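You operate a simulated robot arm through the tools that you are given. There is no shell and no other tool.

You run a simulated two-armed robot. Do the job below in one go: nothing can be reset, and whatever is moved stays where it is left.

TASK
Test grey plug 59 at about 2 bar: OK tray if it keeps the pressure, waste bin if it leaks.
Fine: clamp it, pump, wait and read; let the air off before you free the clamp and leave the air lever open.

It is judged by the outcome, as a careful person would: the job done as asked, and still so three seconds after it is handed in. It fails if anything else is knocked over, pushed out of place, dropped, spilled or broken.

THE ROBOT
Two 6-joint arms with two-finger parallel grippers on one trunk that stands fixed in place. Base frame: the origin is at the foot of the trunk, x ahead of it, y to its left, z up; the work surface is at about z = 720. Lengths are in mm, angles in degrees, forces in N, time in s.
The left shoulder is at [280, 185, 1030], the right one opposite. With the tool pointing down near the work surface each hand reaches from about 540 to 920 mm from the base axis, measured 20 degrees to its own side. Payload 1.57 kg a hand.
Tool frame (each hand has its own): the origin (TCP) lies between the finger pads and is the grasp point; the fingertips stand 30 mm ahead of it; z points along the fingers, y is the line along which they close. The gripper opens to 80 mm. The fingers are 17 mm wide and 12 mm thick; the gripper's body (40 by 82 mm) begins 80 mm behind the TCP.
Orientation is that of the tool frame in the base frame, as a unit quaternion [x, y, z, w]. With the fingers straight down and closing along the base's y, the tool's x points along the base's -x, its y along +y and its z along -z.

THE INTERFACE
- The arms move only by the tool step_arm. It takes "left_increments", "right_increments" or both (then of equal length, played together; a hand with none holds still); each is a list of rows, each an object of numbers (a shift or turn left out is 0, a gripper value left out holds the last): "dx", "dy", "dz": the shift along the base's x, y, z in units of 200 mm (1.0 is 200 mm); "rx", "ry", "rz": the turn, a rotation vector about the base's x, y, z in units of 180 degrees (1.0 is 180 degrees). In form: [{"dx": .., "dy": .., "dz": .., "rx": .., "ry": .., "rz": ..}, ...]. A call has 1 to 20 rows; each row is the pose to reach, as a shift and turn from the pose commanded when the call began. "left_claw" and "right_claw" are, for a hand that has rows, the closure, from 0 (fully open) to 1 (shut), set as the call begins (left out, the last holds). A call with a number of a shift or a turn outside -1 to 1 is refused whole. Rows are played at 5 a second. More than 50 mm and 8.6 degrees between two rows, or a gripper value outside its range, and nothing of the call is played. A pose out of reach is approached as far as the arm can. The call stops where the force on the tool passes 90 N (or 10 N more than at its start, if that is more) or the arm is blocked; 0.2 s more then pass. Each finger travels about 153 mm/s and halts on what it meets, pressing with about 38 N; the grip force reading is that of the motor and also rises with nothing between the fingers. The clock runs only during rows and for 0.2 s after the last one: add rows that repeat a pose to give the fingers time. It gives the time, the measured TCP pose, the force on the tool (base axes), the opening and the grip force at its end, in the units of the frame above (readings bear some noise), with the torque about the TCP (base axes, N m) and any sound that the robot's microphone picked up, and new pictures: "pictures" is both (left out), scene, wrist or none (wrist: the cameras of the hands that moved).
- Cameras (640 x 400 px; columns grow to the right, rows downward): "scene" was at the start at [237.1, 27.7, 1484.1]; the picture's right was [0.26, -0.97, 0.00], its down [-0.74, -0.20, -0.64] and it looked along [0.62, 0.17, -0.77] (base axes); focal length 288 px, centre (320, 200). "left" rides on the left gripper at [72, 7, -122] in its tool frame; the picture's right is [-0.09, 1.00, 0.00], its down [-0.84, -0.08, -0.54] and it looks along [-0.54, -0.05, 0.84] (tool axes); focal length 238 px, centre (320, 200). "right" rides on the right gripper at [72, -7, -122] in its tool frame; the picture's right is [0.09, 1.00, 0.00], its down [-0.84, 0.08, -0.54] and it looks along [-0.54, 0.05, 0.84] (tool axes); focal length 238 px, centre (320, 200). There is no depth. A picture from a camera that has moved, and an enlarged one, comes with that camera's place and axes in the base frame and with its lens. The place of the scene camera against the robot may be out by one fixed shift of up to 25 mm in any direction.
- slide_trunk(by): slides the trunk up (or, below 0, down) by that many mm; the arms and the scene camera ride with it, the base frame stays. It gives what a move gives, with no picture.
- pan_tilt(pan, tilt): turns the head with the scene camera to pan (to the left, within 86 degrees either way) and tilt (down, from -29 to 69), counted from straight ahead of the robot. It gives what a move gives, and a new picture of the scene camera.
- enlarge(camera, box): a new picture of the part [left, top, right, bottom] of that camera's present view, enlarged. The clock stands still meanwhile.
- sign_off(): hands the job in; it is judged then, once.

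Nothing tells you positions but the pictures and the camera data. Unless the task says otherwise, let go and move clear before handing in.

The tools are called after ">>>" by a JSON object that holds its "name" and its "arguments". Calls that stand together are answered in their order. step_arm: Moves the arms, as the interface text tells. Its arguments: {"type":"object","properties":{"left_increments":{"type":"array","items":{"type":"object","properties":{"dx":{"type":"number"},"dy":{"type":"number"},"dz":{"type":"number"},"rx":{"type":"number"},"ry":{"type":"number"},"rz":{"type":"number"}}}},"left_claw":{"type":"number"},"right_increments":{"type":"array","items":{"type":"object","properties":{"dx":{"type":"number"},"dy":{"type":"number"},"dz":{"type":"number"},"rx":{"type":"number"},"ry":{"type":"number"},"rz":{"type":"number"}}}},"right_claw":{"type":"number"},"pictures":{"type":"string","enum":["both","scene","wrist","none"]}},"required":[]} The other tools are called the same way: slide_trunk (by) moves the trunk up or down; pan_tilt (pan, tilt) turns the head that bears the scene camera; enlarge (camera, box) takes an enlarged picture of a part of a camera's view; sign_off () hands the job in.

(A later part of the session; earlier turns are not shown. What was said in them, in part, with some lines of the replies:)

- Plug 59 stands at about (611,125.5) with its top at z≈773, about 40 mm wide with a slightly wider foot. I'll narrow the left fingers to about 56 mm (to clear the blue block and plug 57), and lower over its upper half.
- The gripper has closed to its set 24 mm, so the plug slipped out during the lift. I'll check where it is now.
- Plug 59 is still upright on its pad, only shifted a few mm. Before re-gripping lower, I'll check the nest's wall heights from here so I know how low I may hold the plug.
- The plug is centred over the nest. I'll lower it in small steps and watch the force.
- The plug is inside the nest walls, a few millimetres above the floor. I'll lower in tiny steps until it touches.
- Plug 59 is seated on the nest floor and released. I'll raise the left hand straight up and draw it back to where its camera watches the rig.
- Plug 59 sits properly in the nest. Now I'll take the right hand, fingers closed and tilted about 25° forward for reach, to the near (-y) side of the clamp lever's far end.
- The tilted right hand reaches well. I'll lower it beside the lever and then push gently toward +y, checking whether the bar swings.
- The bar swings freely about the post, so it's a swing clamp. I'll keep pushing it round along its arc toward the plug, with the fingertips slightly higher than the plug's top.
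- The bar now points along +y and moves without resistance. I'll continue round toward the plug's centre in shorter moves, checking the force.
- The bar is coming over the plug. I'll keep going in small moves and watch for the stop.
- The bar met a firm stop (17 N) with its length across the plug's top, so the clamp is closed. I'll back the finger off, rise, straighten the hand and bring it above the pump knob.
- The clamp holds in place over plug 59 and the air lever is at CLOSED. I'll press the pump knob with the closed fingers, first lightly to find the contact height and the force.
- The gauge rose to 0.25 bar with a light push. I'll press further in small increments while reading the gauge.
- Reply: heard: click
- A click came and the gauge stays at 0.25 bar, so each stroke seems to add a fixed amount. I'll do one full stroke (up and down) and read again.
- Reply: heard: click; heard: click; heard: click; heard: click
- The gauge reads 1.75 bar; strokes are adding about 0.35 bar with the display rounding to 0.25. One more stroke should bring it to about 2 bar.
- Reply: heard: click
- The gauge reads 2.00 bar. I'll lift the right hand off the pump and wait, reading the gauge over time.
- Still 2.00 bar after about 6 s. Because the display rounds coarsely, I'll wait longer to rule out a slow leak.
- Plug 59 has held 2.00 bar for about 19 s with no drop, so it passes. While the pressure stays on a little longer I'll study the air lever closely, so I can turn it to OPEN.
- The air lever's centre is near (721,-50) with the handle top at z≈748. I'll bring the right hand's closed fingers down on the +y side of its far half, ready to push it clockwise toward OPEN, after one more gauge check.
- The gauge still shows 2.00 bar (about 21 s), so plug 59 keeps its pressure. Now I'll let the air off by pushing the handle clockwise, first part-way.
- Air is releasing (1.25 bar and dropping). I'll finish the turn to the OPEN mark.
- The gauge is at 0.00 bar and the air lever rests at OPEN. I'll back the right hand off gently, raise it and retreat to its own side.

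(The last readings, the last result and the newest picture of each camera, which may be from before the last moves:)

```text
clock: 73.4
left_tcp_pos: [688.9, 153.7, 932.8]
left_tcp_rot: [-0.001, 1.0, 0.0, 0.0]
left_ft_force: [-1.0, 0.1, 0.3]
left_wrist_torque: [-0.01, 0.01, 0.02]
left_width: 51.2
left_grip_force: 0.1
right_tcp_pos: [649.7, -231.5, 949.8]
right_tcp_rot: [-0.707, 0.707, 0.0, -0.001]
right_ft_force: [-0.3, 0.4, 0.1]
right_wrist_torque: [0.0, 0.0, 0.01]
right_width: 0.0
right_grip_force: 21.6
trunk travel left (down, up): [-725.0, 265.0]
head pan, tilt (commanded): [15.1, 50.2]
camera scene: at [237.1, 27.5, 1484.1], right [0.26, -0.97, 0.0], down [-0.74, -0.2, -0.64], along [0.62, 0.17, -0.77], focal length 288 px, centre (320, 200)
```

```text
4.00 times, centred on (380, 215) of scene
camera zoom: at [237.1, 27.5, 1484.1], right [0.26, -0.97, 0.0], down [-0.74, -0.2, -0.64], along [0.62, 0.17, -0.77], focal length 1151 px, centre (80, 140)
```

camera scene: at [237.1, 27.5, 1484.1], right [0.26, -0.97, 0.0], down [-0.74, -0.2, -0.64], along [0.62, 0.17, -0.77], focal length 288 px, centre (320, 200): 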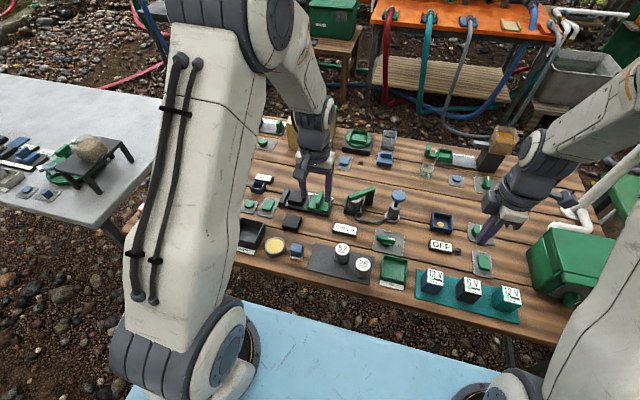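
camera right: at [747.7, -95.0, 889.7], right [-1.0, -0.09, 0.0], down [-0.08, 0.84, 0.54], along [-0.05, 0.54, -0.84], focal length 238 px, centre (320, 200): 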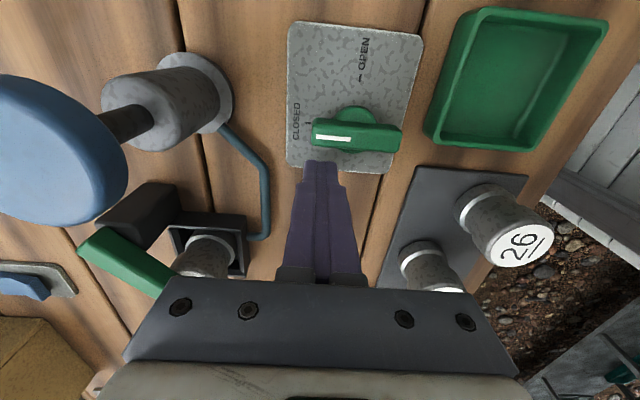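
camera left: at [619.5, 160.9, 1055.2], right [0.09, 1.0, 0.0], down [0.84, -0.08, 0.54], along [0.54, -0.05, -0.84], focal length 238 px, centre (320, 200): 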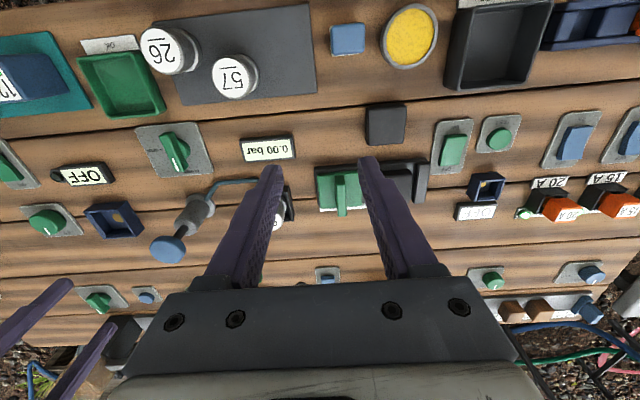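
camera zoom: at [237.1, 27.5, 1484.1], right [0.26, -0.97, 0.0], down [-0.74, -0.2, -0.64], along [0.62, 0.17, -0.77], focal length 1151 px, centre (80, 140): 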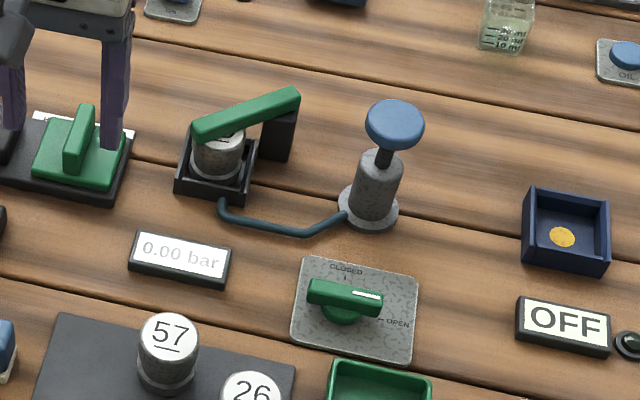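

The handle is at OPEN, the gauge at 0.00 and the pump undisturbed. Next the left hand, closed and tilted forward, goes to the near side of the clamp bar to swing it back open.

>>> {"name": "step_arm", "arguments": {"left_claw": 1.0, "left_increments": [{"dx": 0.08, "dy": -0.1, "dz": -0.05, "ry": -0.0278}, {"dx": 0.19, "dy": -0.22, "dz": -0.13, "ry": -0.0556}, {"dx": 0.31, "dy": -0.35, "dz": -0.21, "ry": -0.0834}, {"dx": 0.42, "dy": -0.47, "dz": -0.29, "ry": -0.1112}, {"dx": 0.53, "dy": -0.587, "dz": -0.363, "ry": -0.139}, {"dx": 0.53, "dy": -0.587, "dz": -0.363, "ry": -0.139}], "pictures": "wrist"}}

>>> {"name": "enlarge", "arguments": {"camera": "scene", "box": [325, 155, 425, 230]}}

>>> {"name": "enlarge", "arguments": {"camera": "right", "box": [150, 150, 400, 300]}}

```text
clock: 74.8
left_tcp_pos: [794.0, 36.4, 860.3]
left_tcp_rot: [0.001, 0.976, -0.001, 0.216]
left_ft_force: [0.1, -0.9, 0.1]
left_wrist_torque: [-0.03, 0.01, 0.0]
left_width: 0.1
left_grip_force: 21.6
right_tcp_pos: [650.3, -231.7, 949.8]
right_tcp_rot: [-0.707, 0.707, 0.0, 0.0]
right_ft_force: [0.1, 0.6, 0.4]
right_wrist_torque: [-0.01, 0.02, -0.01]
right_width: 0.0
right_grip_force: 21.1
trunk travel left (down, up): [-725.0, 265.0]
head pan, tilt (commanded): [15.1, 50.2]
camera left: at [678.8, 43.2, 941.9], right [0.08, 1.0, 0.04], down [0.53, -0.08, 0.85], along [0.84, -0.05, -0.53], focal length 238 px, centre (320, 200)
```

left: 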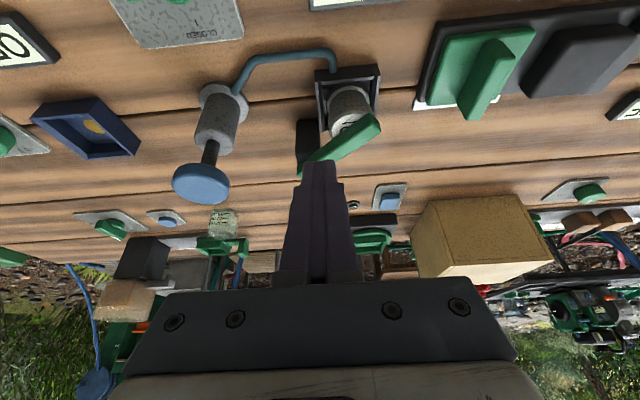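

```text
5.33 times, centred on (375, 192) of scene
camera zoom: at [237.3, 27.5, 1484.1], right [0.26, -0.97, 0.0], down [-0.74, -0.2, -0.64], along [0.62, 0.17, -0.77], focal length 1535 px, centre (27, 240)
```

zoom: 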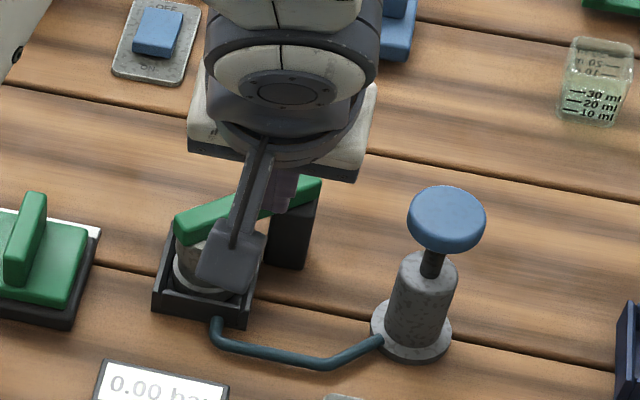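

```text
2.56 times, centred on (275, 225) of right
camera zoom: at [656.4, -304.2, 1072.4], right [-1.0, -0.09, 0.0], down [-0.08, 0.84, 0.54], along [-0.05, 0.54, -0.84], focal length 610 px, centre (435, 136)
```

zoom: 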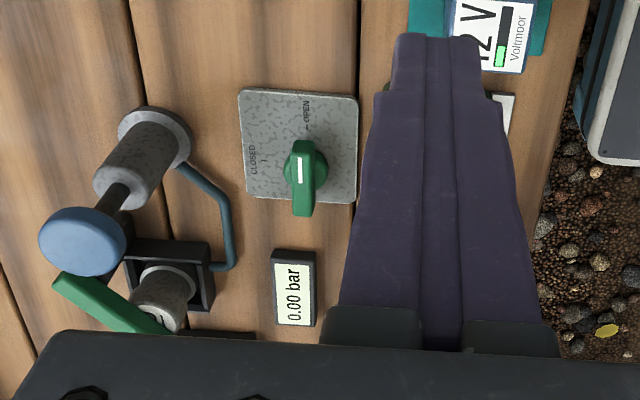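

The handle points squarely at OPEN. I'll lower the left fingertips beside the bar (above the plug's top) and push it back the way it came.

>>> {"name": "step_arm", "arguments": {"left_increments": [{"dz": -0.13}, {"dz": -0.27}, {"dx": 0.047, "dy": 0.059, "dz": -0.27}, {"dx": 0.07, "dy": 0.09, "dz": -0.27}, {"dx": 0.0975, "dy": 0.1255, "dz": -0.27}, {"dx": 0.13, "dy": 0.152, "dz": -0.27}, {"dx": 0.168, "dy": 0.176, "dz": -0.27}], "pictures": "wrist"}}

>>> {"name": "enlarge", "arguments": {"camera": "right", "box": [150, 180, 300, 300]}}

>>> {"name": "enlarge", "arguments": {"camera": "scene", "box": [325, 155, 425, 230]}}

```text
clock: 76.4
left_tcp_pos: [829.6, 73.8, 807.6]
left_tcp_rot: [0.001, 0.976, -0.001, 0.217]
left_ft_force: [0.0, -0.1, 0.1]
left_wrist_torque: [-0.02, -0.02, 0.03]
left_width: 0.1
left_grip_force: 21.4
right_tcp_pos: [649.9, -231.4, 949.4]
right_tcp_rot: [0.707, -0.707, 0.0, 0.0]
right_ft_force: [0.1, 0.0, 0.3]
right_wrist_torque: [0.0, -0.02, 0.0]
right_width: 0.0
right_grip_force: 21.9
trunk travel left (down, up): [-725.0, 265.0]
head pan, tilt (commanded): [15.1, 50.2]
camera left: at [714.8, 80.2, 888.2], right [0.08, 1.0, 0.04], down [0.53, -0.08, 0.84], along [0.84, -0.05, -0.53], focal length 238 px, centre (320, 200)
```

left: 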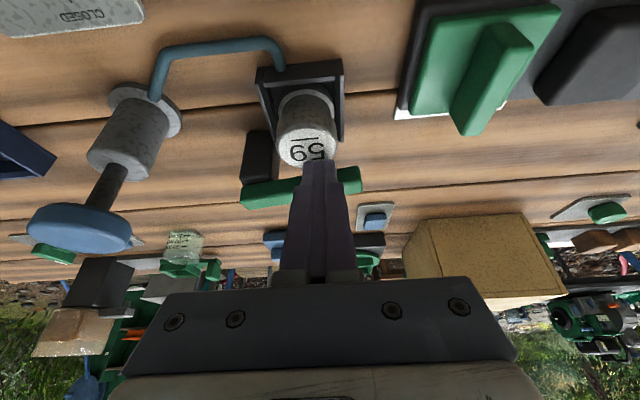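

```text
3.33 times, centred on (225, 240) of right
camera zoom: at [656.3, -304.2, 1072.5], right [-1.0, -0.09, 0.0], down [-0.08, 0.84, 0.54], along [-0.05, 0.54, -0.84], focal length 794 px, centre (637, 67)
```

zoom: 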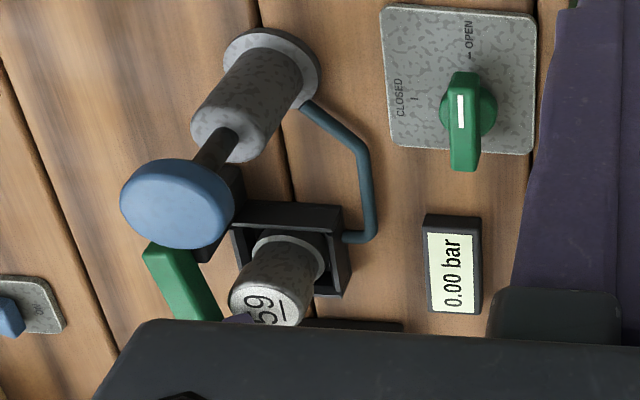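

```text
5.33 times, centred on (375, 192) of scene
camera zoom: at [237.1, 27.6, 1484.1], right [0.26, -0.97, 0.0], down [-0.74, -0.2, -0.64], along [0.62, 0.17, -0.77], focal length 1535 px, centre (27, 240)
```

zoom: 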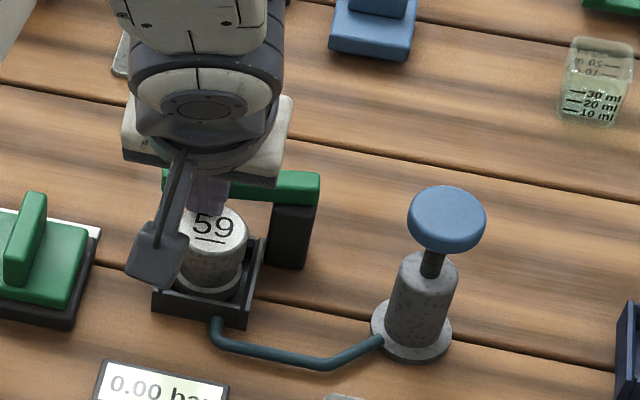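

The bar is swinging back freely. I'll continue the arc to its original open position.

>>> {"name": "step_arm", "arguments": {"left_increments": [{"dx": 0.04, "dy": 0.016}, {"dx": 0.076, "dy": 0.028}, {"dx": 0.108, "dy": 0.036}, {"dx": 0.1395, "dy": 0.04}, {"dx": 0.174, "dy": 0.04}, {"dx": 0.2085, "dy": 0.0365}, {"dx": 0.245, "dy": 0.026}, {"dx": 0.2795, "dy": 0.012}, {"dx": 0.313, "dy": -0.009}, {"dx": 0.344, "dy": -0.034}, {"dx": 0.371, "dy": -0.065}, {"dx": 0.396, "dy": -0.1005}, {"dx": 0.41, "dy": -0.13}], "pictures": "wrist"}}

>>> {"name": "enlarge", "arguments": {"camera": "right", "box": [150, 180, 300, 300]}}

>>> {"name": "enlarge", "arguments": {"camera": "scene", "box": [325, 155, 425, 230]}}

```text
clock: 79.2
left_tcp_pos: [911.5, 45.8, 805.8]
left_tcp_rot: [0.0, 0.976, -0.001, 0.216]
left_ft_force: [0.0, -0.9, -0.2]
left_wrist_torque: [0.0, 0.0, -0.01]
left_width: 0.0
left_grip_force: 21.3
right_tcp_pos: [650.2, -231.1, 948.8]
right_tcp_rot: [-0.707, 0.707, 0.0, -0.001]
right_ft_force: [0.2, 0.3, -0.2]
right_wrist_torque: [-0.01, -0.04, 0.0]
right_width: 0.0
right_grip_force: 21.1
trunk travel left (down, up): [-725.0, 265.0]
head pan, tilt (commanded): [15.1, 50.2]
camera left: at [796.4, 52.6, 886.9], right [0.08, 1.0, 0.04], down [0.53, -0.08, 0.84], along [0.84, -0.05, -0.53], focal length 238 px, centre (320, 200)
```

left: 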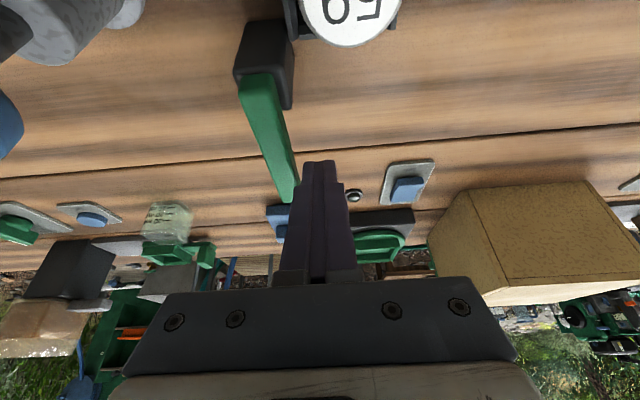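

```text
3.33 times, centred on (225, 240) of right
camera zoom: at [656.4, -304.1, 1072.5], right [-1.0, -0.09, 0.0], down [-0.08, 0.84, 0.54], along [-0.05, 0.54, -0.84], focal length 794 px, centre (637, 67)
```

zoom: 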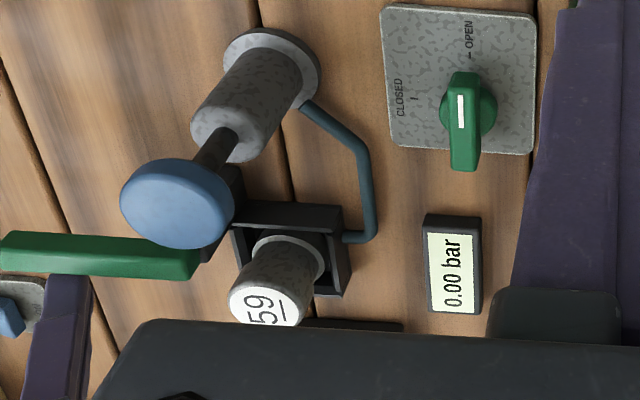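

```text
5.33 times, centred on (375, 192) of scene
camera zoom: at [237.2, 27.6, 1484.1], right [0.26, -0.97, 0.0], down [-0.74, -0.2, -0.64], along [0.62, 0.17, -0.77], focal length 1535 px, centre (27, 240)
```

zoom: 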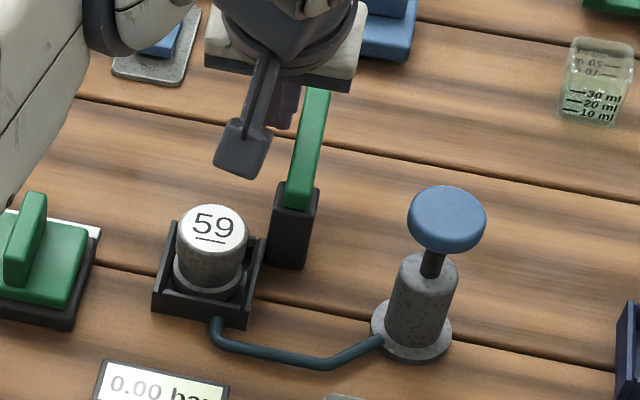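

The clamp is fully open again and the plug stands free. I'll back the left hand off, straighten it and come above the plug with the fingers still closed.

>>> {"name": "step_arm", "arguments": {"left_increments": [{"dy": 0.06}, {"dy": 0.08, "dz": 0.15}, {"dy": 0.09, "dz": 0.35}, {"dx": -0.1, "dy": 0.09, "dz": 0.45, "ry": 0.035}, {"dx": -0.2, "dy": 0.09, "dz": 0.45, "ry": 0.07}, {"dx": -0.3, "dy": 0.09, "dz": 0.42, "ry": 0.105}, {"dx": -0.405, "dy": 0.09, "dz": 0.3, "ry": 0.139}, {"dx": -0.405, "dy": 0.09, "dz": 0.3, "ry": 0.139}], "pictures": "none"}}

>>> {"name": "step_arm", "arguments": {"left_claw": 0.32, "left_increments": [{"dz": 0}, {"dz": 0}], "pictures": "both"}}

>>> {"name": "enlarge", "arguments": {"camera": "left", "box": [240, 90, 400, 230]}}

```text
clock: 81.0
left_tcp_pos: [831.0, 64.9, 866.7]
left_tcp_rot: [0.0, 1.0, 0.001, -0.002]
left_ft_force: [-0.1, 0.3, 0.2]
left_wrist_torque: [-0.01, 0.02, 0.01]
left_width: 0.0
left_grip_force: 21.0
right_tcp_pos: [650.7, -231.6, 949.5]
right_tcp_rot: [0.707, -0.707, 0.0, 0.0]
right_ft_force: [0.2, 0.9, 0.0]
right_wrist_torque: [-0.01, 0.0, -0.03]
right_width: 0.1
right_grip_force: 20.9
trunk travel left (down, up): [-725.0, 265.0]
head pan, tilt (commanded): [15.1, 50.2]
```

```text
clock: 81.6
left_tcp_pos: [830.7, 64.9, 866.8]
left_tcp_rot: [0.0, 1.0, 0.0, 0.0]
left_ft_force: [-0.4, 0.4, 0.3]
left_wrist_torque: [0.02, 0.03, -0.02]
left_width: 54.3
left_grip_force: 0.1
right_tcp_pos: [649.5, -231.7, 948.8]
right_tcp_rot: [0.707, -0.707, -0.001, 0.0]
right_ft_force: [-0.2, 0.0, -0.1]
right_wrist_torque: [0.0, -0.01, 0.04]
right_width: 0.1
right_grip_force: 21.4
trunk travel left (down, up): [-725.0, 265.0]
head pan, tilt (commanded): [15.1, 50.2]
camera scene: at [237.1, 27.6, 1484.1], right [0.26, -0.97, 0.0], down [-0.74, -0.2, -0.64], along [0.62, 0.17, -0.77], focal length 288 px, centre (320, 200)
camera left: at [760.6, 71.4, 989.0], right [0.09, 1.0, 0.0], down [0.84, -0.08, 0.54], along [0.54, -0.05, -0.84], focal length 238 px, centre (320, 200)
```

scene: 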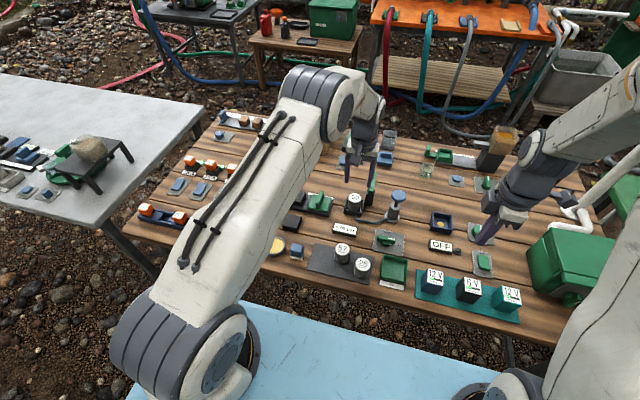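
left: 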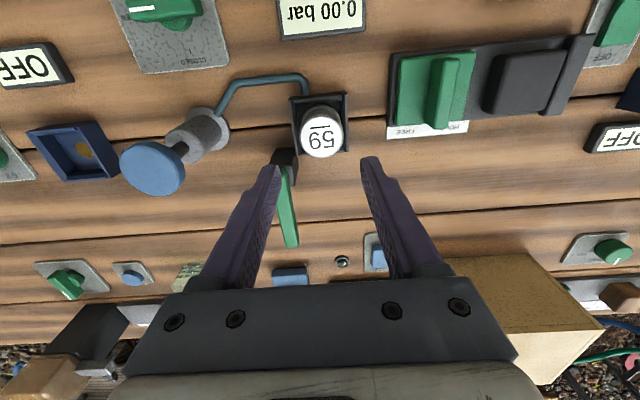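

```text
2.86 times, centred on (320, 160) of left
camera zoom: at [760.6, 71.4, 989.0], right [0.09, 1.0, 0.0], down [0.84, -0.08, 0.54], along [0.54, -0.05, -0.84], focal length 681 px, centre (320, 314)
```

zoom: 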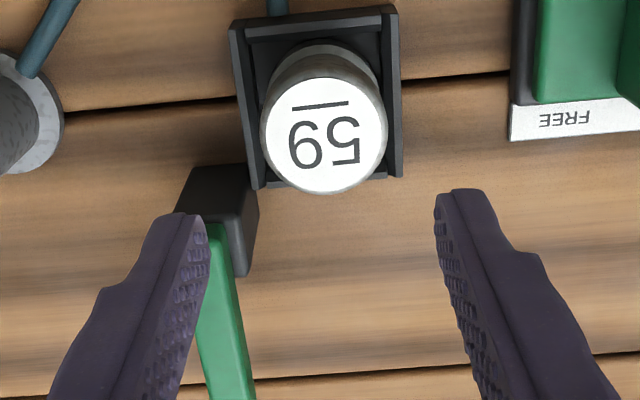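

Plug 59 is at (830.6,66.3) in the nest. I'll lower the left fingers around it just above the nest walls and close, while the right hand draws further aside.

>>> {"name": "step_arm", "arguments": {"left_increments": [{"dy": 0.006, "dz": -0.15}, {"dy": 0.006, "dz": -0.3}, {"dy": 0.006, "dz": -0.4}, {"dy": 0.006, "dz": -0.45}, {"dy": 0.006, "dz": -0.468}, {"dy": 0.006, "dz": -0.468}], "right_increments": [{"dy": -0.05}, {"dy": -0.15}, {"dy": -0.3, "dz": 0.05}, {"dy": -0.45, "dz": 0.1}, {"dy": -0.5, "dz": 0.15}, {"dy": -0.5, "dz": 0.15}], "pictures": "none"}}

>>> {"name": "step_arm", "arguments": {"left_claw": 1.0, "left_increments": [{"dz": 0}, {"dz": 0}, {"dz": 0}, {"dz": 0}], "pictures": "wrist"}}

>>> {"name": "enlarge", "arguments": {"camera": "left", "box": [240, 90, 400, 230]}}

>>> {"name": "enlarge", "arguments": {"camera": "scene", "box": [335, 180, 385, 220]}}

```text
clock: 83.0
left_tcp_pos: [830.6, 65.8, 772.2]
left_tcp_rot: [0.0, 1.0, 0.001, -0.001]
left_ft_force: [0.3, -0.5, 1.3]
left_wrist_torque: [0.02, -0.05, -0.03]
left_width: 54.7
left_grip_force: 0.0
right_tcp_pos: [649.3, -331.2, 978.2]
right_tcp_rot: [0.707, -0.707, 0.0, 0.0]
right_ft_force: [0.5, -0.1, 0.0]
right_wrist_torque: [0.04, 0.01, 0.02]
right_width: 0.1
right_grip_force: 21.6
trunk travel left (down, up): [-725.0, 265.0]
head pan, tilt (commanded): [15.1, 50.2]
```

```text
clock: 84.0
left_tcp_pos: [830.1, 66.7, 772.0]
left_tcp_rot: [-0.001, 1.0, 0.0, 0.0]
left_ft_force: [0.6, 0.4, 0.4]
left_wrist_torque: [-0.01, 0.03, 0.01]
left_width: 41.0
left_grip_force: 37.1
right_tcp_pos: [648.5, -331.0, 979.2]
right_tcp_rot: [-0.707, 0.707, 0.0, 0.0]
right_ft_force: [-0.4, -0.1, -0.4]
right_wrist_torque: [0.0, -0.02, -0.01]
right_width: 0.0
right_grip_force: 21.4
trunk travel left (down, up): [-725.0, 265.0]
head pan, tilt (commanded): [15.1, 50.2]
camera left: at [760.5, 72.9, 895.3], right [0.09, 1.0, 0.0], down [0.84, -0.08, 0.54], along [0.54, -0.05, -0.84], focal length 238 px, centre (320, 200)
```

left: 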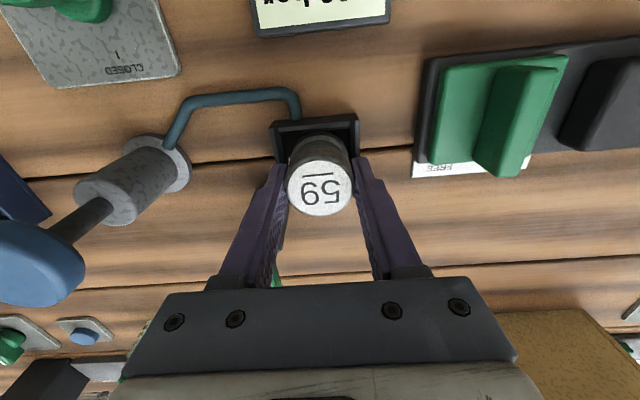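

```text
2.86 times, centred on (320, 160) of left
camera zoom: at [760.5, 72.9, 895.3], right [0.09, 1.0, 0.0], down [0.84, -0.08, 0.54], along [0.54, -0.05, -0.84], focal length 681 px, centre (320, 314)
```

zoom: 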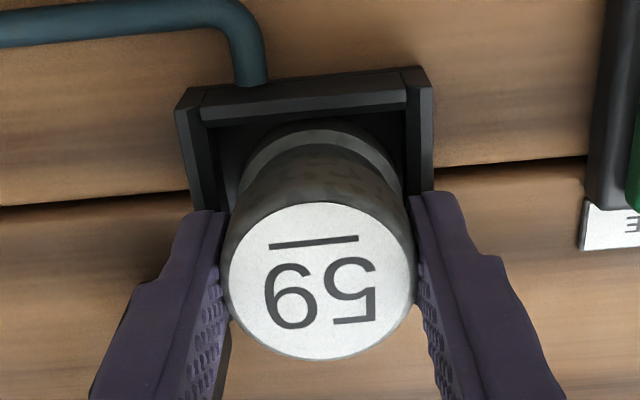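

```text
10.00 times, centred on (360, 200) of scene
camera zoom: at [237.1, 27.6, 1484.1], right [0.26, -0.97, 0.0], down [-0.74, -0.2, -0.64], along [0.62, 0.17, -0.77], focal length 2878 px, centre (-80, 200)
```

zoom: 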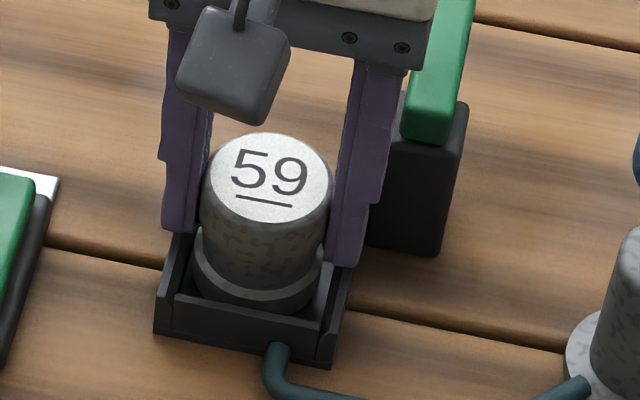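

Gripped again at 41 mm. I'll lift slowly out of the nest and check for slip.

>>> {"name": "step_arm", "arguments": {"left_increments": [{"dz": 0.015}, {"dz": 0.03}, {"dz": 0.05}, {"dz": 0.07}, {"dz": 0.09}, {"dz": 0.11}, {"dz": 0.13}, {"dz": 0.15}, {"dz": 0.15}], "pictures": "wrist"}}

>>> {"name": "enlarge", "arguments": {"camera": "left", "box": [240, 90, 400, 230]}}

>>> {"name": "enlarge", "arguments": {"camera": "scene", "box": [335, 170, 385, 220]}}

```text
clock: 86.0
left_tcp_pos: [830.2, 66.3, 801.9]
left_tcp_rot: [0.0, 1.0, 0.0, -0.001]
left_ft_force: [-0.2, 0.4, -0.2]
left_wrist_torque: [-0.01, 0.02, 0.03]
left_width: 40.3
left_grip_force: 38.5
right_tcp_pos: [649.0, -331.4, 979.7]
right_tcp_rot: [-0.707, 0.707, 0.0, -0.001]
right_ft_force: [-0.2, -0.5, 0.3]
right_wrist_torque: [0.03, 0.02, -0.01]
right_width: 0.1
right_grip_force: 20.9
trunk travel left (down, up): [-725.0, 265.0]
head pan, tilt (commanded): [15.1, 50.2]
camera left: at [759.8, 72.7, 925.4], right [0.09, 1.0, 0.0], down [0.84, -0.08, 0.54], along [0.54, -0.05, -0.84], focal length 238 px, centre (320, 200)
```

left: 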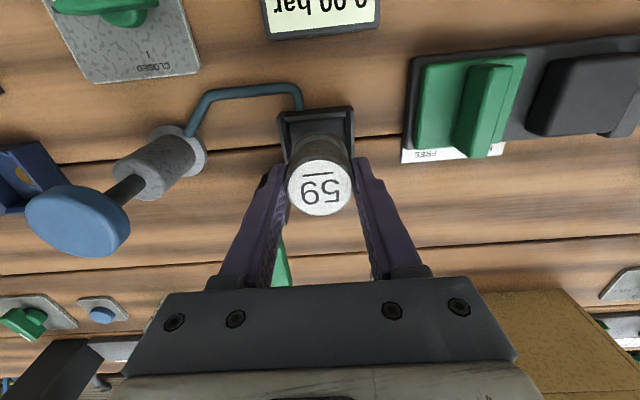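

```text
2.86 times, centred on (320, 160) of left
camera zoom: at [759.8, 72.7, 925.4], right [0.09, 1.0, 0.0], down [0.84, -0.08, 0.54], along [0.54, -0.05, -0.84], focal length 681 px, centre (320, 314)
```

zoom: 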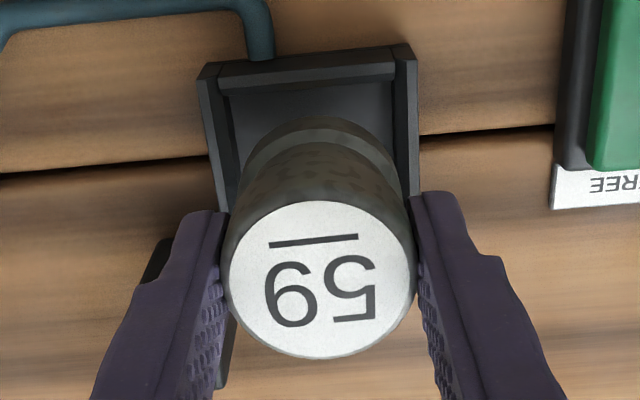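

```text
8.00 times, centred on (360, 195) of scene
camera zoom: at [237.2, 27.6, 1484.1], right [0.26, -0.97, 0.0], down [-0.74, -0.2, -0.64], along [0.62, 0.17, -0.77], focal length 2302 px, centre (0, 240)
```

zoom: 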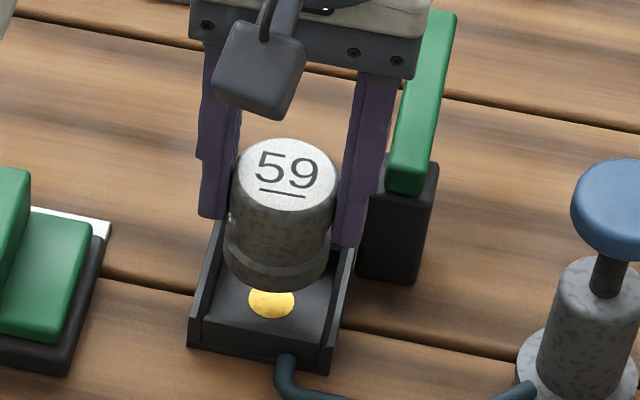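

The plug is held firmly now. Next I'll carry it across to above the green OK tray.

>>> {"name": "step_arm", "arguments": {"left_increments": [{"dz": 0.06}, {"dz": 0.14}, {"dx": -0.05, "dy": -0.038, "dz": 0.2}, {"dx": -0.15, "dy": -0.114, "dz": 0.22}, {"dx": -0.28, "dy": -0.213, "dz": 0.22}, {"dx": -0.42, "dy": -0.319, "dz": 0.22}, {"dx": -0.56, "dy": -0.426, "dz": 0.22}, {"dx": -0.7, "dy": -0.532, "dz": 0.22}, {"dx": -0.84, "dy": -0.638, "dz": 0.22}, {"dx": -0.93, "dy": -0.707, "dz": 0.22}, {"dx": -0.974, "dy": -0.74, "dz": 0.22}, {"dx": -0.974, "dy": -0.74, "dz": 0.22}], "pictures": "both"}}

>>> {"name": "enlarge", "arguments": {"camera": "left", "box": [220, 60, 420, 230]}}

>>> {"name": "enlarge", "arguments": {"camera": "scene", "box": [340, 210, 440, 300]}}

```text
clock: 88.6
left_tcp_pos: [636.5, -81.9, 845.8]
left_tcp_rot: [-0.001, 1.0, 0.001, 0.0]
left_ft_force: [-0.4, 0.0, -1.4]
left_wrist_torque: [0.0, -0.02, 0.01]
left_width: 40.6
left_grip_force: 37.9
right_tcp_pos: [648.5, -331.3, 980.3]
right_tcp_rot: [-0.707, 0.707, 0.0, -0.001]
right_ft_force: [0.5, -0.4, -0.3]
right_wrist_torque: [0.0, 0.0, -0.02]
right_width: 0.0
right_grip_force: 22.0
trunk travel left (down, up): [-725.0, 265.0]
head pan, tilt (commanded): [15.1, 50.2]
camera scene: at [237.1, 27.5, 1484.1], right [0.26, -0.97, 0.0], down [-0.74, -0.2, -0.64], along [0.62, 0.17, -0.77], focal length 288 px, centre (320, 200)
camera left: at [566.0, -76.8, 969.2], right [0.09, 1.0, 0.0], down [0.84, -0.08, 0.54], along [0.54, -0.05, -0.84], focal length 238 px, centre (320, 200)
```

scene: 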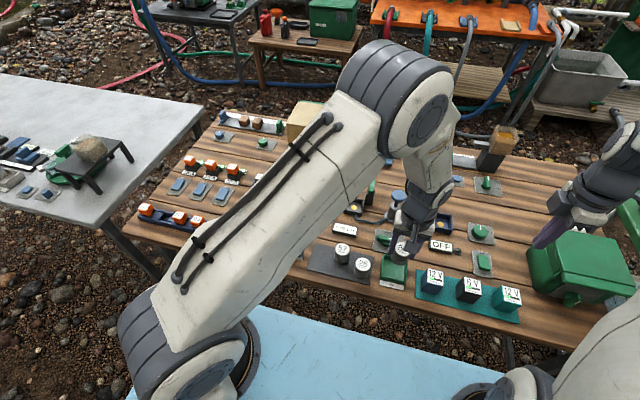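
left: 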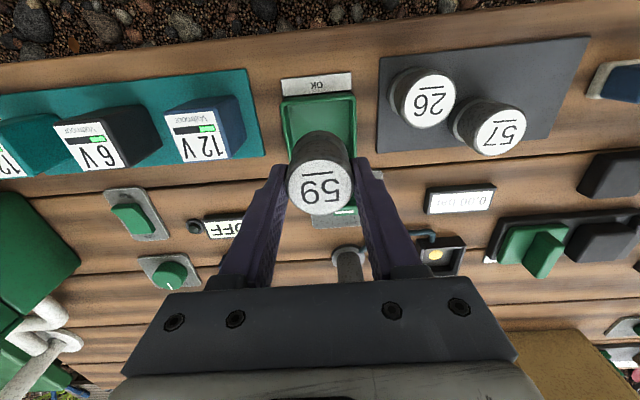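

```text
2.35 times, centred on (320, 145) of left
camera zoom: at [566.0, -76.8, 969.2], right [0.09, 1.0, 0.0], down [0.84, -0.08, 0.54], along [0.54, -0.05, -0.84], focal length 561 px, centre (320, 329)
```

zoom: 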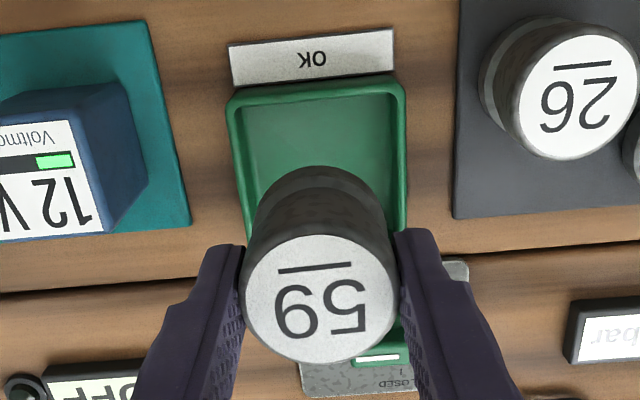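

```text
4.44 times, centred on (390, 255) of scene
camera zoom: at [237.1, 27.5, 1484.1], right [0.26, -0.97, 0.0], down [-0.74, -0.2, -0.64], along [0.62, 0.17, -0.77], focal length 1279 px, centre (9, -44)
```

zoom: 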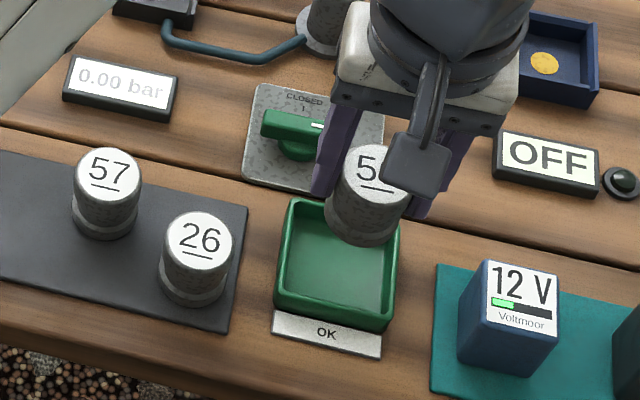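

The OK tray spans about x 604–679, y -115 to -48 (centre (641,-82)), rim near z≈742. I'll centre over it and lower the plug, the fingertips staying just above the rim.

>>> {"name": "step_arm", "arguments": {"left_increments": [{"dx": 0.025, "dz": -0.04}, {"dx": 0.025, "dz": -0.12}, {"dx": 0.025, "dz": -0.2}, {"dx": 0.025, "dz": -0.27}, {"dx": 0.025, "dz": -0.32}, {"dx": 0.025, "dz": -0.335}, {"dx": 0.025, "dz": -0.335}], "pictures": "wrist"}}

>>> {"name": "enlarge", "arguments": {"camera": "left", "box": [240, 80, 400, 230]}}

>>> {"name": "enlarge", "arguments": {"camera": "scene", "box": [360, 225, 430, 295]}}

```text
clock: 90.2
left_tcp_pos: [640.4, -83.0, 782.0]
left_tcp_rot: [0.0, 1.0, 0.0, -0.001]
left_ft_force: [-0.4, -0.6, -0.8]
left_wrist_torque: [0.0, 0.03, -0.01]
left_width: 40.4
left_grip_force: 37.9
right_tcp_pos: [648.8, -331.3, 978.7]
right_tcp_rot: [-0.707, 0.707, 0.0, -0.001]
right_ft_force: [-0.5, -0.7, 0.2]
right_wrist_torque: [0.0, 0.01, 0.03]
right_width: 0.1
right_grip_force: 21.3
trunk travel left (down, up): [-725.0, 265.0]
head pan, tilt (commanded): [15.1, 50.2]
camera left: at [570.5, -76.1, 902.4], right [0.09, 1.0, 0.0], down [0.84, -0.08, 0.54], along [0.54, -0.05, -0.84], focal length 238 px, centre (320, 200)
```

left: 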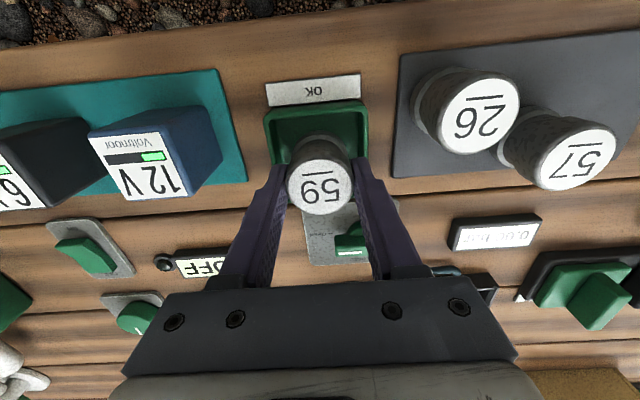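

```text
2.67 times, centred on (320, 155) of left
camera zoom: at [570.5, -76.1, 902.4], right [0.09, 1.0, 0.0], down [0.84, -0.08, 0.54], along [0.54, -0.05, -0.84], focal length 636 px, centre (320, 320)
```

zoom: 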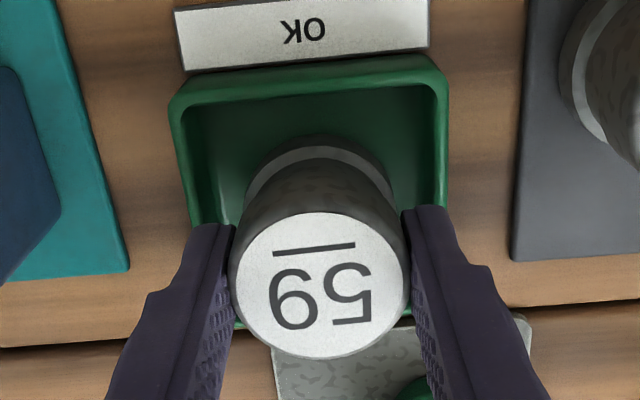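

```text
5.71 times, centred on (395, 260) of scene
camera zoom: at [237.2, 27.6, 1484.1], right [0.26, -0.97, 0.0], down [-0.74, -0.2, -0.64], along [0.62, 0.17, -0.77], focal length 1644 px, centre (-109, -143)
```

zoom: 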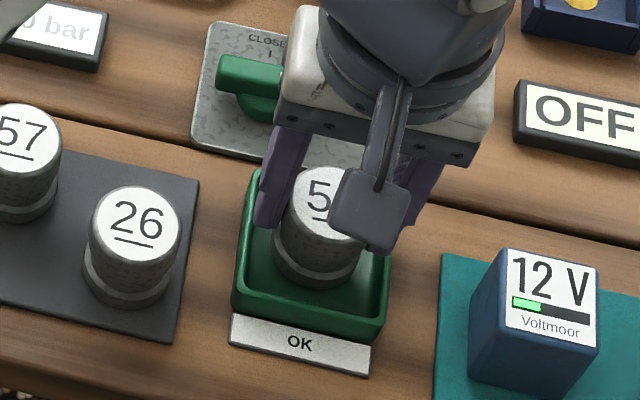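

>>> {"name": "step_arm", "arguments": {"left_increments": [{"dz": -0.008}, {"dz": -0.015}, {"dz": -0.02}, {"dz": -0.02}], "pictures": "none"}}

>>> {"name": "step_arm", "arguments": {"left_increments": [{"dz": -0.004}, {"dz": -0.008}, {"dz": -0.008}], "pictures": "wrist"}}

>>> {"name": "enlarge", "arguments": {"camera": "left", "box": [240, 80, 400, 230]}}

>>> {"name": "enlarge", "arguments": {"camera": "scene", "box": [360, 225, 430, 295]}}

```text
clock: 91.2
left_tcp_pos: [641.5, -82.5, 776.8]
left_tcp_rot: [0.0, 1.0, 0.0, 0.001]
left_ft_force: [-0.4, 0.3, -1.2]
left_wrist_torque: [-0.02, -0.01, 0.02]
left_width: 40.4
left_grip_force: 38.0
right_tcp_pos: [649.1, -331.1, 979.5]
right_tcp_rot: [-0.707, 0.707, 0.0, 0.0]
right_ft_force: [-0.1, 0.0, -0.3]
right_wrist_torque: [-0.01, 0.0, 0.02]
right_width: 0.0
right_grip_force: 21.8
trunk travel left (down, up): [-725.0, 265.0]
head pan, tilt (commanded): [15.1, 50.2]
```

```text
clock: 92.0
left_tcp_pos: [641.2, -81.7, 774.0]
left_tcp_rot: [0.0, 1.0, -0.001, 0.0]
left_ft_force: [-1.2, -0.3, 6.0]
left_wrist_torque: [0.04, 0.13, -0.01]
left_width: 40.5
left_grip_force: 38.0
right_tcp_pos: [648.4, -331.3, 979.8]
right_tcp_rot: [-0.707, 0.707, 0.0, -0.001]
right_ft_force: [-0.6, 0.4, 0.4]
right_wrist_torque: [0.01, 0.03, 0.01]
right_width: 0.0
right_grip_force: 21.5
trunk travel left (down, up): [-725.0, 265.0]
head pan, tilt (commanded): [15.1, 50.2]
camera left: at [570.4, -75.8, 897.1], right [0.09, 1.0, 0.0], down [0.84, -0.08, 0.54], along [0.54, -0.05, -0.84], focal length 238 px, centre (320, 200)
```

left: 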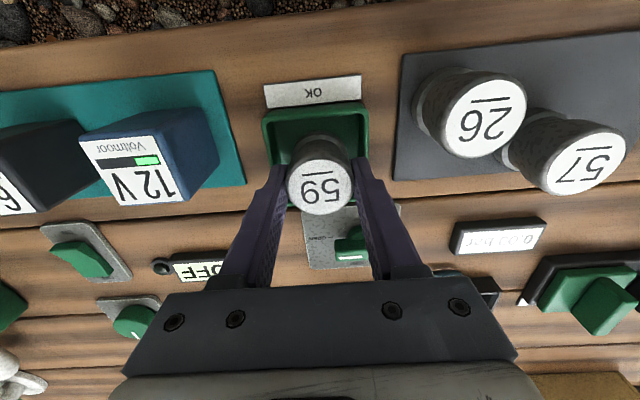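

```text
2.67 times, centred on (320, 155) of left
camera zoom: at [570.4, -75.8, 897.1], right [0.09, 1.0, 0.0], down [0.84, -0.08, 0.54], along [0.54, -0.05, -0.84], focal length 636 px, centre (320, 320)
```

zoom: 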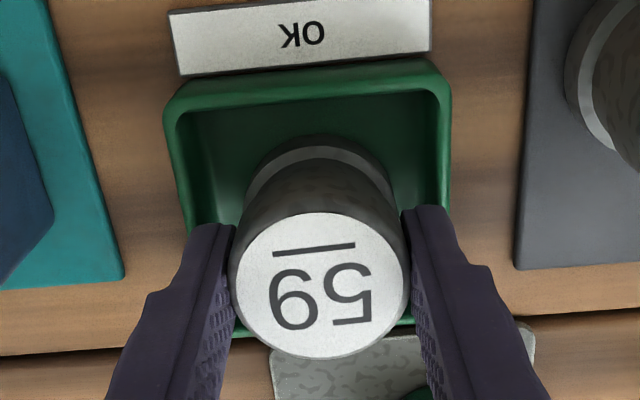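

```text
5.71 times, centred on (395, 260) of scene
camera zoom: at [236.9, 27.6, 1484.2], right [0.26, -0.97, 0.0], down [-0.74, -0.2, -0.64], along [0.62, 0.17, -0.77], focal length 1644 px, centre (-109, -143)
```

zoom: 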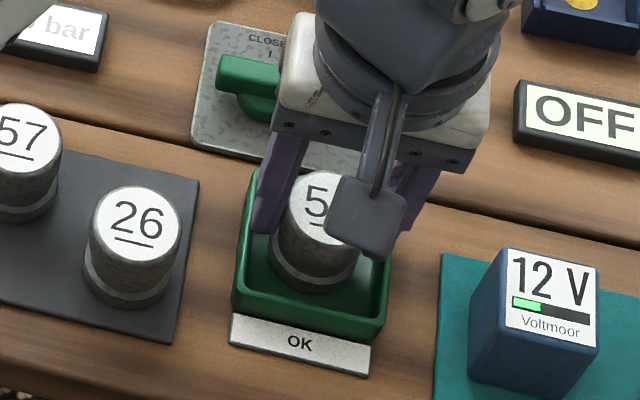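

The plug has touched the tray floor (6 N). I'll loosen the fingers only slightly first, rise clear of the rim, then open fully and retreat.

>>> {"name": "step_arm", "arguments": {"left_claw": 0.46, "left_increments": [{"dz": 0}, {"dz": 0}, {"dz": 0}], "pictures": "none"}}

>>> {"name": "step_arm", "arguments": {"left_increments": [{"dz": 0.01}, {"dz": 0.03}, {"dz": 0.05}, {"dz": 0.05}], "pictures": "wrist"}}

>>> {"name": "enlarge", "arguments": {"camera": "left", "box": [240, 80, 400, 230]}}

>>> {"name": "enlarge", "arguments": {"camera": "scene", "box": [360, 225, 430, 295]}}

```text
clock: 92.8
left_tcp_pos: [640.2, -81.6, 775.2]
left_tcp_rot: [0.0, 1.0, 0.0, 0.0]
left_ft_force: [0.1, 0.3, 0.0]
left_wrist_torque: [0.0, -0.02, 0.04]
left_width: 43.1
left_grip_force: 0.0
right_tcp_pos: [648.6, -330.3, 979.0]
right_tcp_rot: [-0.707, 0.708, -0.001, 0.0]
right_ft_force: [-0.1, 0.0, 0.1]
right_wrist_torque: [-0.03, 0.02, 0.01]
right_width: 0.0
right_grip_force: 21.2
trunk travel left (down, up): [-725.0, 265.0]
head pan, tilt (commanded): [15.1, 50.2]
```

```text
clock: 93.8
left_tcp_pos: [640.6, -82.5, 784.2]
left_tcp_rot: [0.001, 1.0, 0.0, 0.0]
left_ft_force: [0.3, 0.4, -0.3]
left_wrist_torque: [-0.01, 0.02, 0.0]
left_width: 43.3
left_grip_force: 0.1
right_tcp_pos: [648.8, -330.8, 979.9]
right_tcp_rot: [0.708, -0.707, 0.0, 0.0]
right_ft_force: [0.8, -0.9, 0.1]
right_wrist_torque: [-0.05, 0.0, -0.01]
right_width: 0.0
right_grip_force: 21.1
trunk travel left (down, up): [-725.0, 265.0]
head pan, tilt (commanded): [15.1, 50.2]
camera left: at [570.4, -75.9, 906.6], right [0.09, 1.0, 0.0], down [0.84, -0.08, 0.54], along [0.54, -0.05, -0.84], focal length 238 px, centre (320, 200)
```

left: 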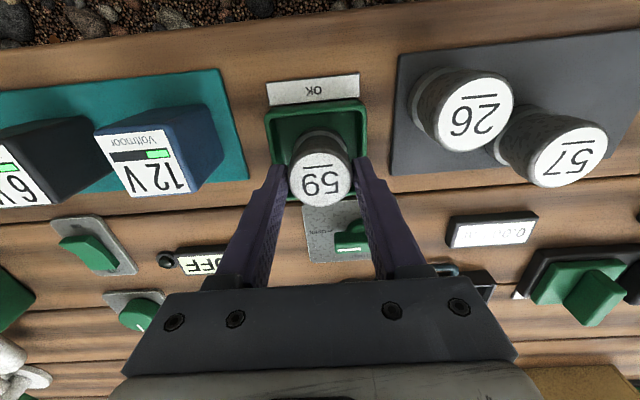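

```text
2.67 times, centred on (320, 155) of left
camera zoom: at [570.4, -75.9, 906.6], right [0.09, 1.0, 0.0], down [0.84, -0.08, 0.54], along [0.54, -0.05, -0.84], focal length 636 px, centre (320, 320)
```

zoom: 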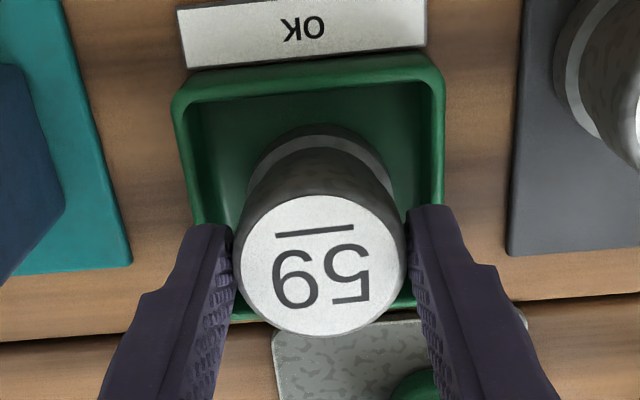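

```text
5.71 times, centred on (395, 260) of scene
camera zoom: at [237.1, 27.6, 1484.1], right [0.26, -0.97, 0.0], down [-0.74, -0.2, -0.64], along [0.62, 0.17, -0.77], focal length 1644 px, centre (-109, -143)
```

zoom: 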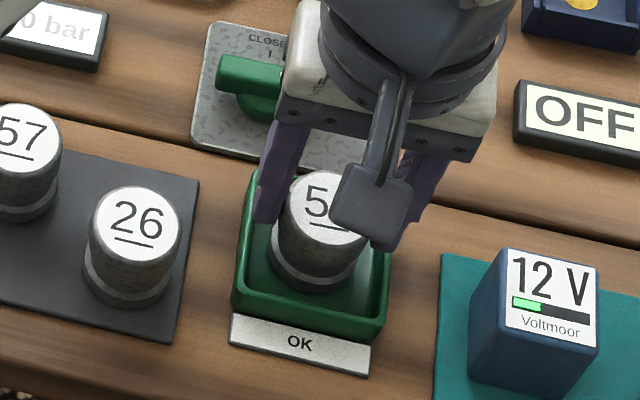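

Plug 59 stays standing in the OK tray. I'll open the fingers, rise straight up and retreat the left hand.

>>> {"name": "step_arm", "arguments": {"left_claw": 0.3, "left_increments": [{"dz": 0}, {"dz": 0}, {"dz": 0.08}, {"dz": 0.25}, {"dz": 0.45}, {"dz": 0.65}, {"dz": 0.8}, {"dx": 0.02, "dy": 0.15, "dz": 0.85}, {"dx": 0.02, "dy": 0.35, "dz": 0.88}, {"dx": 0.02, "dy": 0.55, "dz": 0.9}, {"dx": 0.02, "dy": 0.75, "dz": 0.9}, {"dx": 0.02, "dy": 0.95, "dz": 0.9}, {"dx": 0.02, "dy": 0.95, "dz": 0.9}], "pictures": "both"}}

>>> {"name": "enlarge", "arguments": {"camera": "scene", "box": [320, 160, 460, 300]}}

>>> {"name": "enlarge", "arguments": {"camera": "scene", "box": [368, 225, 418, 295]}}

```text
clock: 96.6
left_tcp_pos: [645.8, 109.8, 961.9]
left_tcp_rot: [0.0, 1.0, 0.0, 0.0]
left_ft_force: [0.4, 1.3, 0.7]
left_wrist_torque: [-0.03, -0.01, -0.01]
left_width: 55.9
left_grip_force: 0.1
right_tcp_pos: [650.3, -331.0, 979.6]
right_tcp_rot: [0.708, -0.707, 0.0, 0.0]
right_ft_force: [0.2, -1.2, 0.3]
right_wrist_torque: [0.01, -0.01, 0.03]
right_width: 0.0
right_grip_force: 20.8
trunk travel left (down, up): [-725.0, 265.0]
head pan, tilt (commanded): [15.1, 50.2]
camera scene: at [237.1, 27.8, 1484.1], right [0.26, -0.97, 0.0], down [-0.74, -0.2, -0.64], along [0.62, 0.17, -0.77], focal length 288 px, centre (320, 200)
camera left: at [574.4, 116.4, 1084.2], right [0.09, 1.0, 0.0], down [0.84, -0.08, 0.54], along [0.54, -0.05, -0.84], focal length 238 px, centre (320, 200)
```

scene: 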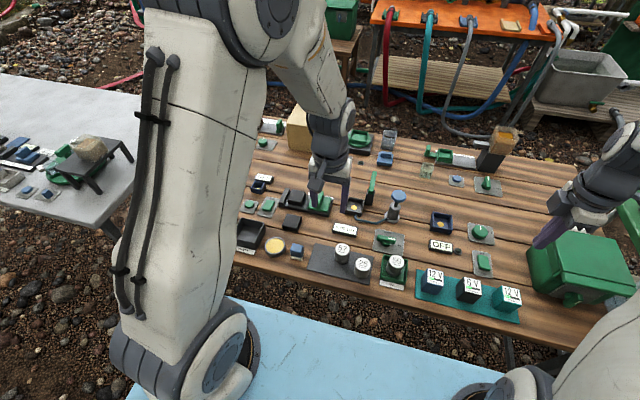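
left: 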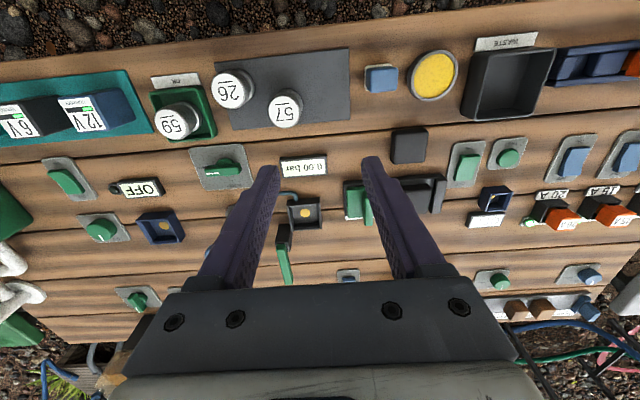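

```text
2.86 times, centred on (390, 230) of scene
camera zoom: at [237.1, 27.8, 1484.1], right [0.26, -0.97, 0.0], down [-0.74, -0.2, -0.64], along [0.62, 0.17, -0.77], focal length 822 px, centre (120, 114)
```

zoom: 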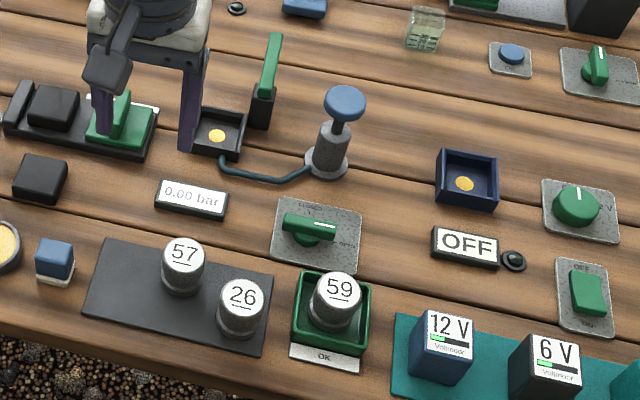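

```text
5.71 times, centred on (393, 260) of scene
camera zoom: at [237.1, 27.8, 1484.1], right [0.26, -0.97, 0.0], down [-0.74, -0.2, -0.64], along [0.62, 0.17, -0.77], focal length 1644 px, centre (-97, -143)
```

zoom: 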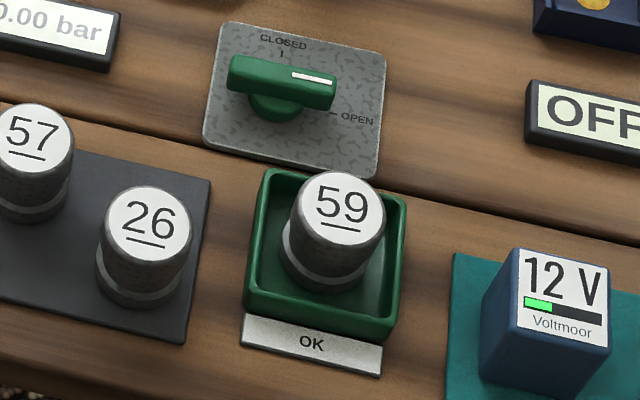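

Plug 59 stands in the OK tray, the gauge reads 0.00 and the clamp is open. I'll do a last close check of the air lever and surroundings before handing in.

>>> {"name": "enlarge", "arguments": {"camera": "left", "box": [130, 60, 340, 200]}}

>>> {"name": "enlarge", "arguments": {"camera": "scene", "box": [325, 160, 415, 260]}}

```text
2.86 times, centred on (235, 130) of left
camera zoom: at [574.4, 116.4, 1084.2], right [0.09, 1.0, 0.0], down [0.84, -0.08, 0.54], along [0.54, -0.05, -0.84], focal length 681 px, centre (563, 400)
```

zoom: 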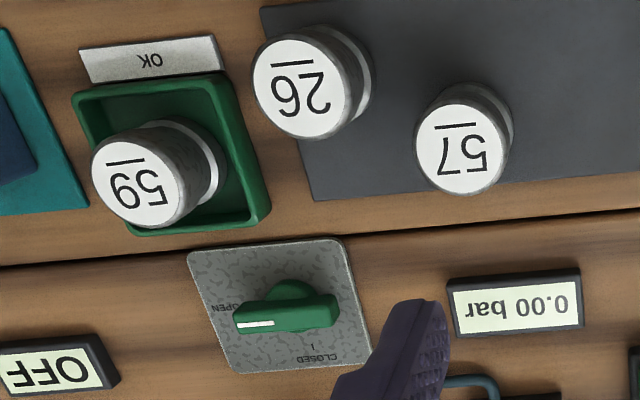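

```text
4.00 times, centred on (370, 210) of scene
camera zoom: at [237.1, 27.8, 1484.1], right [0.26, -0.97, 0.0], down [-0.74, -0.2, -0.64], along [0.62, 0.17, -0.77], focal length 1151 px, centre (120, 160)
```

zoom: 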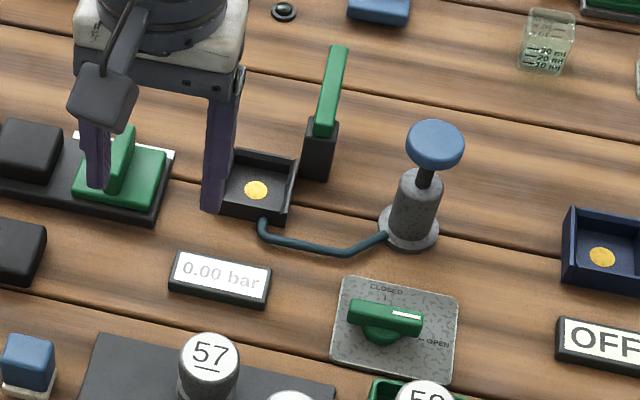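

Plug 59 kept 2.00 bar for about 20 s and now stands upright in the OK tray. The air is off with its lever at OPEN, the clamp is swung free, and nothing else looks disturbed. Both hands are clear, so I'm handing in.

>>> {"name": "sign_off", "arguments": {}}

```text
The job is handed in.
```

Plug 59 passed and is standing upright in the OK tray. It showed a steady 2.00 bar for about 20 seconds. The gauge seems to read in steps of about 0.25 bar, so a very slow leak could have gone unseen.

I clamped it, pumped to 2.00 bar, waited and read. Then I turned the air lever to OPEN, which took the gauge to 0.00, before swinging the clamp free. The lever is still at OPEN.

- **First pick-up:** on my first try the plug slipped out of the fingers early in the lift. It stayed upright on its pad, moved only a few millimetres, and I gripped it lower the second time.
- **Surroundings:** in the last pictures, plugs 57 and 26, the pump and the rest of the bench look undisturbed.
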